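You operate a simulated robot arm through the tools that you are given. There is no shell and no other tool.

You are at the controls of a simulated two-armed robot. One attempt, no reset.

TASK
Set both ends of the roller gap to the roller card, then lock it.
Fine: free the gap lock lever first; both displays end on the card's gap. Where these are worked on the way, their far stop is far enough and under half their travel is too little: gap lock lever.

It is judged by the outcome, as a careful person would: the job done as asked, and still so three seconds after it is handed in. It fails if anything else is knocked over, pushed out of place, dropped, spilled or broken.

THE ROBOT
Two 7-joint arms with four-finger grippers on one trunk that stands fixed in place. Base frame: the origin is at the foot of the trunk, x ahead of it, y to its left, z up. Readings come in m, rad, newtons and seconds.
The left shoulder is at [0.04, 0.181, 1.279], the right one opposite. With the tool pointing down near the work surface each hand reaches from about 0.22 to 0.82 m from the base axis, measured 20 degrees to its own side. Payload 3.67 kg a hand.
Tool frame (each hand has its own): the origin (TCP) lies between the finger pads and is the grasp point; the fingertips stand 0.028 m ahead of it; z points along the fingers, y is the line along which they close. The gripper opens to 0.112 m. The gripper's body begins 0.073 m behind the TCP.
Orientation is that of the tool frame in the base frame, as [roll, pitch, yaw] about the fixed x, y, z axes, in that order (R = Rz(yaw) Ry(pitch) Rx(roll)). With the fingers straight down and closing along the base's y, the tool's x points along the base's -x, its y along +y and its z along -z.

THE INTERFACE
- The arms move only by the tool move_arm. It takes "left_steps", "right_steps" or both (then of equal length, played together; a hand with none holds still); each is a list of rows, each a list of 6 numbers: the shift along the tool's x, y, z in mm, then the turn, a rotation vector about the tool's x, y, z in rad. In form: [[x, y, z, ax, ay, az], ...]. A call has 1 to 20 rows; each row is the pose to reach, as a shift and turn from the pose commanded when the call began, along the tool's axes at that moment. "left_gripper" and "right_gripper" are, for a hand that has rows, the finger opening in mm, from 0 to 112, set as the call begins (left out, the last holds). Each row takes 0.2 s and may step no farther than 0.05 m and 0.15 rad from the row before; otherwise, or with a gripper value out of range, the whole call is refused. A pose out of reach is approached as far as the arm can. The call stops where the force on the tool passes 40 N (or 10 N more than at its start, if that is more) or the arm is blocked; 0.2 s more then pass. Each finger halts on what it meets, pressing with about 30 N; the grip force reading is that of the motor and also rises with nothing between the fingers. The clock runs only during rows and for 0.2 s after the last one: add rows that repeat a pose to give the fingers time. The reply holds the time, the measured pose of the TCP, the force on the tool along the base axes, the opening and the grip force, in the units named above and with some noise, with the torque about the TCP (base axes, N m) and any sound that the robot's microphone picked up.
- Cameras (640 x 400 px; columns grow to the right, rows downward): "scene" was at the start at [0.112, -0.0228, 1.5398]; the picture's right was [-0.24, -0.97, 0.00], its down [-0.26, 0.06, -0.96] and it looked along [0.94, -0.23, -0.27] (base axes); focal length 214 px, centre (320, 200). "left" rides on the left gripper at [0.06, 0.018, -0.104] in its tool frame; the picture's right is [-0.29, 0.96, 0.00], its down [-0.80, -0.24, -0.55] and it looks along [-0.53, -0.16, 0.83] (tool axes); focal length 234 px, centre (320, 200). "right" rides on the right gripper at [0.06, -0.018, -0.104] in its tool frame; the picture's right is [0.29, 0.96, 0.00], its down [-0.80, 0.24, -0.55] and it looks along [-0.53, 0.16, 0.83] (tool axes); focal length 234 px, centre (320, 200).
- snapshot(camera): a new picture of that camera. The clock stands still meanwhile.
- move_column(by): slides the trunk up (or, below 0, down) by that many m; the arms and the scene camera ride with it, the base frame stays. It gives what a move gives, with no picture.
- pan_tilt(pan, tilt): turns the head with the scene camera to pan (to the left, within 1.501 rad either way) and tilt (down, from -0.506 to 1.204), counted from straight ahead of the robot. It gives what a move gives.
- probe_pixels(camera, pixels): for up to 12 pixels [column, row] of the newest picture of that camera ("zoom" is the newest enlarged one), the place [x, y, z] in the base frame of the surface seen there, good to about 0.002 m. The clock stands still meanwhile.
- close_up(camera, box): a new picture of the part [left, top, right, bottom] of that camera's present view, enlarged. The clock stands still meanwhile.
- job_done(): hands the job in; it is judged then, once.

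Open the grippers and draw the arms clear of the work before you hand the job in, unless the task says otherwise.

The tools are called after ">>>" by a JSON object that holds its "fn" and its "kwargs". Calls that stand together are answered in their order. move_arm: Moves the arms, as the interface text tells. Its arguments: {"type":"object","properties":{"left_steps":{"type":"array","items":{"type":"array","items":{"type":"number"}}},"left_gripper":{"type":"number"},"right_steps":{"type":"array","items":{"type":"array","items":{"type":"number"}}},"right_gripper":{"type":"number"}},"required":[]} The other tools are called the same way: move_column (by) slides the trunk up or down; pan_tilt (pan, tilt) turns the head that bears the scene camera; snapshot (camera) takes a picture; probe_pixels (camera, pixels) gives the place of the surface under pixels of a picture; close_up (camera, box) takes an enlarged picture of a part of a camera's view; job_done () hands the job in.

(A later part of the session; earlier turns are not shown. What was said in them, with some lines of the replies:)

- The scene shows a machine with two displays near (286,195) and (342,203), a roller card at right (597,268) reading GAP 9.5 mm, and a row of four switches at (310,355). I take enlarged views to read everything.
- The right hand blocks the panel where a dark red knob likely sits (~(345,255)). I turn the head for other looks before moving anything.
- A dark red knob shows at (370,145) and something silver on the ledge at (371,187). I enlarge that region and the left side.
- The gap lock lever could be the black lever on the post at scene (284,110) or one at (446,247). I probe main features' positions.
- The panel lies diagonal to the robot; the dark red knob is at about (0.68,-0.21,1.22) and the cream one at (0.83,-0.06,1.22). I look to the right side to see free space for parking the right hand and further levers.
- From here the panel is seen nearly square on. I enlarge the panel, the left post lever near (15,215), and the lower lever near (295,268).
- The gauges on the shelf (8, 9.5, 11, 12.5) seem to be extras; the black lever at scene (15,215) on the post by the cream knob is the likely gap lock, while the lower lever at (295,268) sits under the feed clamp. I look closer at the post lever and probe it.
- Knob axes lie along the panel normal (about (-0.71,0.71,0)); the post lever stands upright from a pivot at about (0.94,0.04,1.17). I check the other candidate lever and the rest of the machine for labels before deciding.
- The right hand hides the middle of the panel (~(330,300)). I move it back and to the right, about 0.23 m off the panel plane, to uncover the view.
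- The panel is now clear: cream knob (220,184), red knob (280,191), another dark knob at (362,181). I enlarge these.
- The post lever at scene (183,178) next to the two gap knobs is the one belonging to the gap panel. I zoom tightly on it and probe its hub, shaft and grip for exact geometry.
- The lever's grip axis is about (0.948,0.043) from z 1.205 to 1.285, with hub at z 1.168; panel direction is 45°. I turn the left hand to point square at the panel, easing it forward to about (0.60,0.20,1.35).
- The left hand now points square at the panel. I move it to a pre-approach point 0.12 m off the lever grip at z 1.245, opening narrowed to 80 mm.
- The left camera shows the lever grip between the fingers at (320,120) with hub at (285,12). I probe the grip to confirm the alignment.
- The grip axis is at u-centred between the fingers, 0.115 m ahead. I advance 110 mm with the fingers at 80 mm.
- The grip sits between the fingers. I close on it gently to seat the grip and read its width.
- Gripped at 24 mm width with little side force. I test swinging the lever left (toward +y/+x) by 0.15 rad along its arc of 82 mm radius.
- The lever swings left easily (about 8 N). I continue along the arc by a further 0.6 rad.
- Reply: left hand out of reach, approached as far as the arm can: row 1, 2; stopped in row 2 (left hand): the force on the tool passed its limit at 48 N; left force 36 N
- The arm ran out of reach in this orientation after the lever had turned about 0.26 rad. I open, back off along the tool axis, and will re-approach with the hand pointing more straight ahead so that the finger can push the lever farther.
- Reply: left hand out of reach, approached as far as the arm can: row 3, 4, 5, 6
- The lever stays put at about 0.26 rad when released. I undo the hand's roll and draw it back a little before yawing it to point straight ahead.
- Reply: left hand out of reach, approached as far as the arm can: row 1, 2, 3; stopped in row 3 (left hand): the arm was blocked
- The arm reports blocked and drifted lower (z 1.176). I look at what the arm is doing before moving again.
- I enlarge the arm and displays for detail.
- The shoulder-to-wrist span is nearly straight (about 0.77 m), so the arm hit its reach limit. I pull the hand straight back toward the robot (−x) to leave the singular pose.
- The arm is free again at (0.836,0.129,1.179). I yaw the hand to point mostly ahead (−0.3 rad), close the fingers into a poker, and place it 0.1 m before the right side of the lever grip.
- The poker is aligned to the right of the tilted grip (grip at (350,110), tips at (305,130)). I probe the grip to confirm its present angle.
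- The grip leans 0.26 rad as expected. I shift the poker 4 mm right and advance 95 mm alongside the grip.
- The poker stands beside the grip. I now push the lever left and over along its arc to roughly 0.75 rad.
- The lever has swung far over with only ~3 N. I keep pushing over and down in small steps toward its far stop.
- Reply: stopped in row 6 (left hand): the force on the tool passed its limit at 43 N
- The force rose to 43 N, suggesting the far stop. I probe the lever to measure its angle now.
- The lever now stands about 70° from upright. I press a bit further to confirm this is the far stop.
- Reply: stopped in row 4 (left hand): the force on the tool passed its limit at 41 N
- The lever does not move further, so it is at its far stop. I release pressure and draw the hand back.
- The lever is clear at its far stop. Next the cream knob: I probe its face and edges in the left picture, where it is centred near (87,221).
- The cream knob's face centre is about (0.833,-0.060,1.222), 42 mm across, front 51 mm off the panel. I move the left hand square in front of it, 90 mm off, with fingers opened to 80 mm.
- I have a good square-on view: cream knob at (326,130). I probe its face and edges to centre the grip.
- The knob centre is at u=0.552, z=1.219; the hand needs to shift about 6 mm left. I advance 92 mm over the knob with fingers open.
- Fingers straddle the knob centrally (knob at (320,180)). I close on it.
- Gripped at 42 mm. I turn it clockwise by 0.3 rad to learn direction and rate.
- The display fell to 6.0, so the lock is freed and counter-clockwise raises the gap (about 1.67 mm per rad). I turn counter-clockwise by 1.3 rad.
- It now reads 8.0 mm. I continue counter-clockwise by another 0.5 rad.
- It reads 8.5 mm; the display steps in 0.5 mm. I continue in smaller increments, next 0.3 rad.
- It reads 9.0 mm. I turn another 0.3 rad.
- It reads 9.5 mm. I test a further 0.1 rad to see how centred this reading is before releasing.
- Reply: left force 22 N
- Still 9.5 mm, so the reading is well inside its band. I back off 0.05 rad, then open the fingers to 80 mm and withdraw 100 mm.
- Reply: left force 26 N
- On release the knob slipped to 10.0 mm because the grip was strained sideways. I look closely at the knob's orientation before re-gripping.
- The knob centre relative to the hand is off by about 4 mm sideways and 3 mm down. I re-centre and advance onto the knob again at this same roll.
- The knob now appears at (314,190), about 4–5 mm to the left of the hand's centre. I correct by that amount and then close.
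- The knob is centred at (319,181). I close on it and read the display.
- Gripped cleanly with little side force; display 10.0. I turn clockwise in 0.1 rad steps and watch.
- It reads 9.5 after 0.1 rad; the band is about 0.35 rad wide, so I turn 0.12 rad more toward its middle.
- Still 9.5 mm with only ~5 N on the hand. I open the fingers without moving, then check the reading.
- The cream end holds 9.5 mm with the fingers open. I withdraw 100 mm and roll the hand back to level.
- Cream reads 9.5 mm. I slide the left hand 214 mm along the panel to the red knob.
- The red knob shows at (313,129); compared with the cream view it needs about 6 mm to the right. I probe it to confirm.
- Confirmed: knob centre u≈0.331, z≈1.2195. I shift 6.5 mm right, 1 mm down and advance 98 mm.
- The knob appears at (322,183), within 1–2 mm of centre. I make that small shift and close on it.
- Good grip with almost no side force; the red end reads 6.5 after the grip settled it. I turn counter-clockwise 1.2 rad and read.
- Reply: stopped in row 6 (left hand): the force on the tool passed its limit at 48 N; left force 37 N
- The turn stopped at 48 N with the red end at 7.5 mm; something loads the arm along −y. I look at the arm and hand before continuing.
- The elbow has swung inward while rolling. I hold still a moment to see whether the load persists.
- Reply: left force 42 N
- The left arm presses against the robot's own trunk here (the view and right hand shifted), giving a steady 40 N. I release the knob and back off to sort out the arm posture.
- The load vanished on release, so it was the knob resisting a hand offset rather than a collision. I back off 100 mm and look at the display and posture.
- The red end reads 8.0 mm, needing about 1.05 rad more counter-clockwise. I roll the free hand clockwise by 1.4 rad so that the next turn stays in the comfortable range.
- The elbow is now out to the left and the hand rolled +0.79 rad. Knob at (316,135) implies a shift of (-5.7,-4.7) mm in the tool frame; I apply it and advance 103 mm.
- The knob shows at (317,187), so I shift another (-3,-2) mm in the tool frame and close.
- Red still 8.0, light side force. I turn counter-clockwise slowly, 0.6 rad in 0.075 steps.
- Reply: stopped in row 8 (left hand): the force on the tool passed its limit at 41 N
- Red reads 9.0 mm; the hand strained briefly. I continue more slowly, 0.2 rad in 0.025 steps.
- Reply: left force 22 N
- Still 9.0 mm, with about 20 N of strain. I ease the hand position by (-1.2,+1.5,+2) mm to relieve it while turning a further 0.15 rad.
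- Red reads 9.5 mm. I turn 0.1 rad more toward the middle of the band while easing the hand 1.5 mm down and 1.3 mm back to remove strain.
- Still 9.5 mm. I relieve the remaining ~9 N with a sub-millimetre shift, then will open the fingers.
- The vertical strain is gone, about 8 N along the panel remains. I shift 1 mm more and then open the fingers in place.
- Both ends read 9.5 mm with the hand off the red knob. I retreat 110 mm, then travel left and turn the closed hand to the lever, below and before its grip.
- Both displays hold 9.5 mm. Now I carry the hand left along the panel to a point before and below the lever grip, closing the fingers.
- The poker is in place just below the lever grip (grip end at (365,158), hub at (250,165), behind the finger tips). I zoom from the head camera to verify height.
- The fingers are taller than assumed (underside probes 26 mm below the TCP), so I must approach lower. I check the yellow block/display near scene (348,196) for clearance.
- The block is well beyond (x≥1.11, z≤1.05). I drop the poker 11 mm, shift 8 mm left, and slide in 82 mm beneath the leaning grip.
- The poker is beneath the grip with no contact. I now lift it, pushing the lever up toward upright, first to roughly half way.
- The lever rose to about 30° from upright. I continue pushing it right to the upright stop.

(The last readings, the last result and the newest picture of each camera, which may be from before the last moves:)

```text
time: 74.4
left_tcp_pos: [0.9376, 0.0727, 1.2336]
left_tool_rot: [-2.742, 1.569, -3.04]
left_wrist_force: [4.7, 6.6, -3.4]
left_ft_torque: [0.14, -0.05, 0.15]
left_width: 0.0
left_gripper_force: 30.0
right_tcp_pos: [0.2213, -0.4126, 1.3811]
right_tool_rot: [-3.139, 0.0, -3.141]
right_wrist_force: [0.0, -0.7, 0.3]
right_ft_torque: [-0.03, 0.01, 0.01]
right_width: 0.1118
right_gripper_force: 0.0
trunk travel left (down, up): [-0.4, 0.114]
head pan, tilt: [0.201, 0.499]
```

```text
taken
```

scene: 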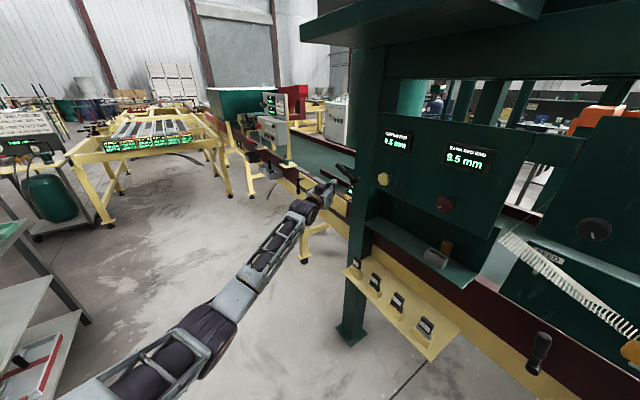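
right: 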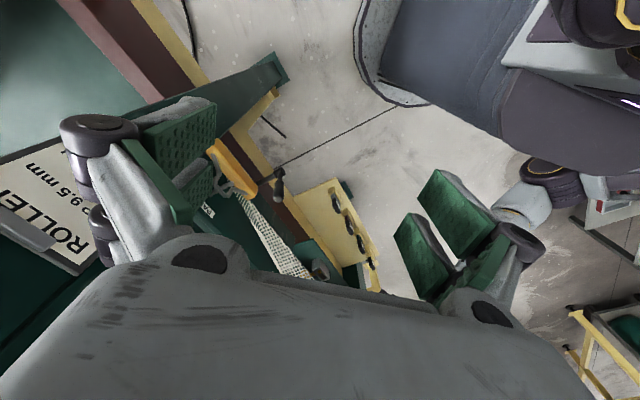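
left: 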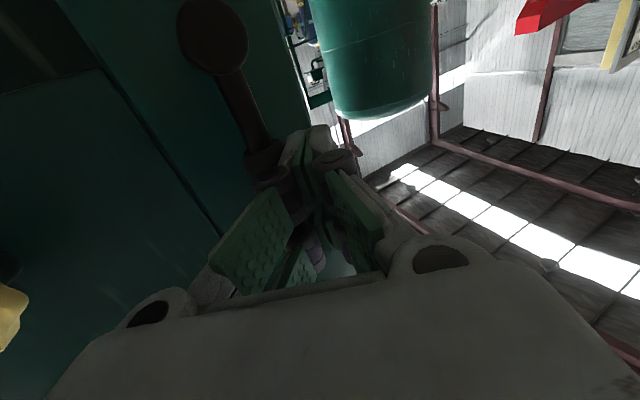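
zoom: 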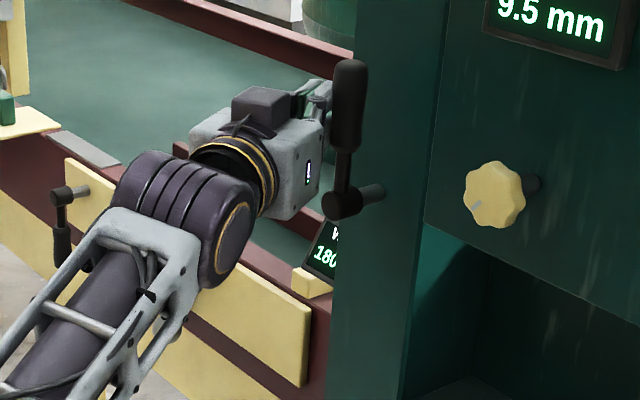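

The lever stands upright with ~8 N contact. I push a few more millimetres to confirm it is seated at its stop.

>>> {"fn": "move_arm", "kwargs": {"left_steps": [[0, -2, -1.1, 0, 0, 0], [0, -4, -2.2, 0, 0, 0], [0, -6, -3.2, 0, 0, 0]]}}

>>> {"fn": "close_up", "kwargs": {"camera": "scene", "box": [300, 140, 400, 220]}}

```text
time: 75.3
left_tcp_pos: [0.9343, 0.074, 1.234]
left_tool_rot: [2.922, 1.565, 2.633]
left_wrist_force: [21.2, 15.4, -1.9]
left_ft_torque: [0.21, -0.18, 0.56]
left_width: 0.0
left_gripper_force: 29.8
right_tcp_pos: [0.2193, -0.4151, 1.3812]
right_tool_rot: [-3.141, 0.003, 3.141]
right_wrist_force: [-1.1, -1.1, -1.0]
right_ft_torque: [0.01, -0.05, -0.01]
right_width: 0.1117
right_gripper_force: 0.1
trunk travel left (down, up): [-0.4, 0.114]
head pan, tilt: [0.201, 0.499]
stopped in row 3 (left hand): the force on the tool passed its limit at 41 N (the readings are from after the stop); the commanded pose is now the measured one
```

```text
5.00 times, centred on (350, 180) of scene
```

zoom: 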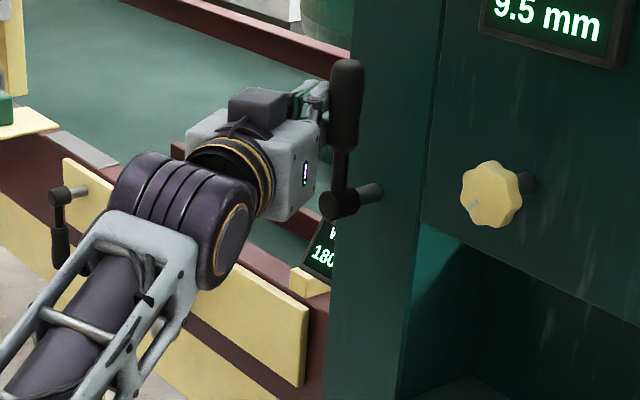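

The force reached 41 N with no further lever motion: it is at the locked stop. I ease off to the left and withdraw the hand.

>>> {"fn": "move_arm", "kwargs": {"left_steps": [[0, 8, 0, 0, 0, 0], [0, 15, -20, 0, 0, 0], [0, 15, -60, 0, 0, 0], [0, 15, -100, 0, 0, 0], [0, 15, -140, 0, 0, 0]]}}

>>> {"fn": "snapshot", "kwargs": {"camera": "scene"}}

>>> {"fn": "close_up", "kwargs": {"camera": "scene", "box": [330, 110, 510, 230]}}

```text
time: 76.5
left_tcp_pos: [0.799, 0.1248, 1.2411]
left_tool_rot: [0.397, 1.568, 0.101]
left_wrist_force: [0.5, -0.5, 0.2]
left_ft_torque: [-0.02, 0.04, -0.01]
left_width: 0.0002
left_gripper_force: 30.3
right_tcp_pos: [0.2165, -0.4157, 1.381]
right_tool_rot: [-3.141, 0.003, 3.141]
right_wrist_force: [-0.9, 0.6, 0.0]
right_ft_torque: [0.02, 0.01, 0.01]
right_width: 0.112
right_gripper_force: 0.2
trunk travel left (down, up): [-0.4, 0.114]
head pan, tilt: [0.201, 0.499]
```

```text
taken
```

scene: 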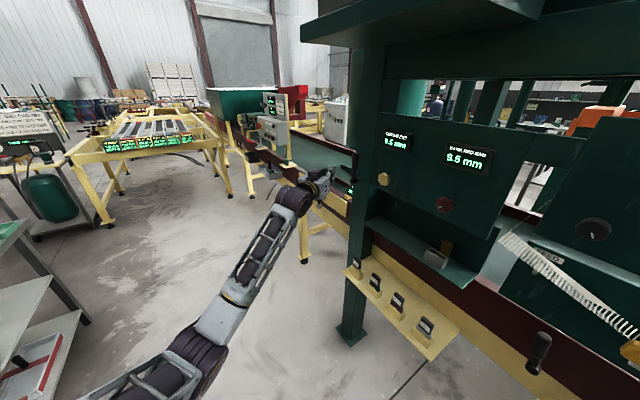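

```text
3.33 times, centred on (420, 170) of scene
```

zoom: 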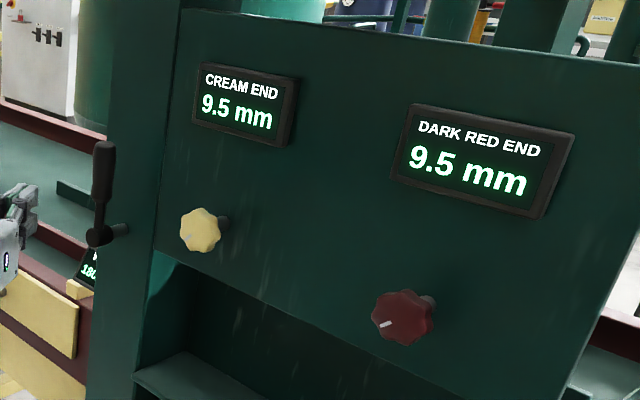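

Both displays read 9.5 mm and the lever is upright. I draw the left hand well back toward the robot and open its gripper.

>>> {"fn": "move_arm", "kwargs": {"left_steps": [[-8.3, 1.9, -39, 0, 0, 0], [-16.7, 3.8, -78, 0, 0, 0], [-25, 5.7, -117, 0, 0, 0], [-33.3, 7.6, -156, 0, 0, 0], [-41.7, 9.5, -195, 0, 0, 0], [-50, 11.4, -234, 0, 0, 0], [-50, 11.4, -234, 0, 0, 0]], "left_gripper": 100}}

>>> {"fn": "pan_tilt", "kwargs": {"pan": -0.5, "tilt": 0.5}}

>>> {"fn": "snapshot", "kwargs": {"camera": "scene"}}

>>> {"fn": "close_up", "kwargs": {"camera": "scene", "box": [150, 110, 330, 220]}}

```text
time: 78.1
left_tcp_pos: [0.5807, 0.2017, 1.2844]
left_tool_rot: [1.485, 1.569, 1.19]
left_wrist_force: [-0.7, -0.4, -0.5]
left_ft_torque: [-0.01, 0.02, 0.01]
left_width: 0.1001
left_gripper_force: 0.0
right_tcp_pos: [0.2183, -0.4155, 1.3799]
right_tool_rot: [-3.14, 0.001, 3.14]
right_wrist_force: [-0.4, -0.1, 0.2]
right_ft_torque: [0.05, -0.01, -0.01]
right_width: 0.112
right_gripper_force: 0.1
trunk travel left (down, up): [-0.4, 0.114]
head pan, tilt: [0.201, 0.499]
```

```text
time: 79.2
left_tcp_pos: [0.5796, 0.203, 1.2848]
left_tool_rot: [0.675, 1.57, 0.379]
left_wrist_force: [0.6, 1.1, 0.6]
left_ft_torque: [-0.01, 0.0, 0.0]
left_width: 0.1001
left_gripper_force: 0.1
right_tcp_pos: [0.218, -0.4165, 1.3812]
right_tool_rot: [-3.139, 0.002, 3.141]
right_wrist_force: [0.1, 0.5, 0.0]
right_ft_torque: [0.03, 0.01, 0.05]
right_width: 0.112
right_gripper_force: 0.1
trunk travel left (down, up): [-0.4, 0.114]
head pan, tilt: [-0.499, 0.499]
```

```text
taken
```

scene: 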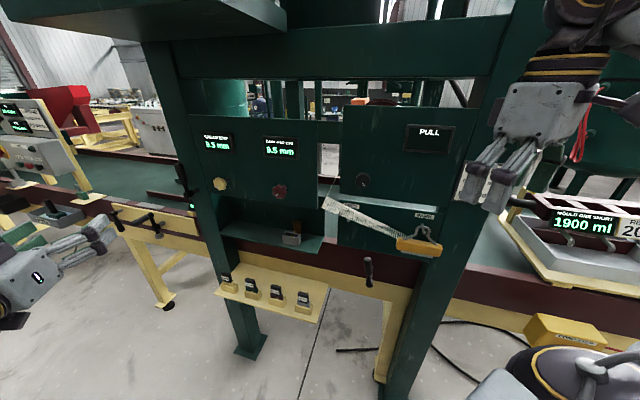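

```text
3.56 times, centred on (240, 165) of scene
```

zoom: 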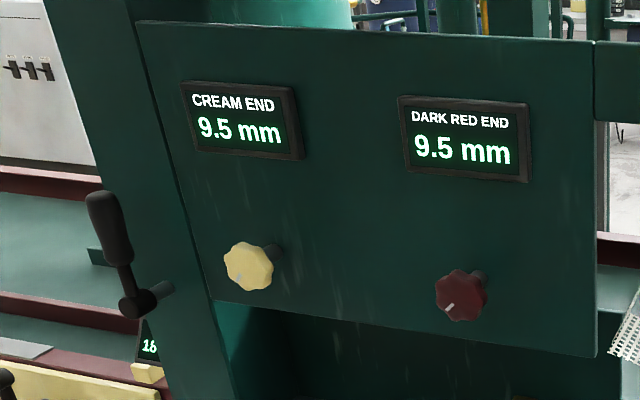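

Both displays read 9.5 mm to match the card, the lever is back upright at its locked stop as at the start, nothing else has moved, and both hands are clear and open. I hand the job in.

>>> {"fn": "job_done", "kwargs": {}}

```text
The job is handed in.
```

The roller gap is set to the card and locked, and the job is handed in. Both the cream and dark red displays read 9.5 mm.

- **Lock lever:** I took the black lever on the left post to be the gap lock, as it carries no label. I swung it to its far stop first, and the cream knob then moved its display. At the end I pushed it back upright until it would go no further. I didn't try the knobs again after locking.
- **Knobs:** each slipped once when I opened the fingers while turning, so I re-gripped and corrected it. Both readings then held at 9.5 mm after I let go and after the lever was locked.
- **Surroundings:** nothing else appeared moved in the last pictures. Both hands are open and clear of the machine.
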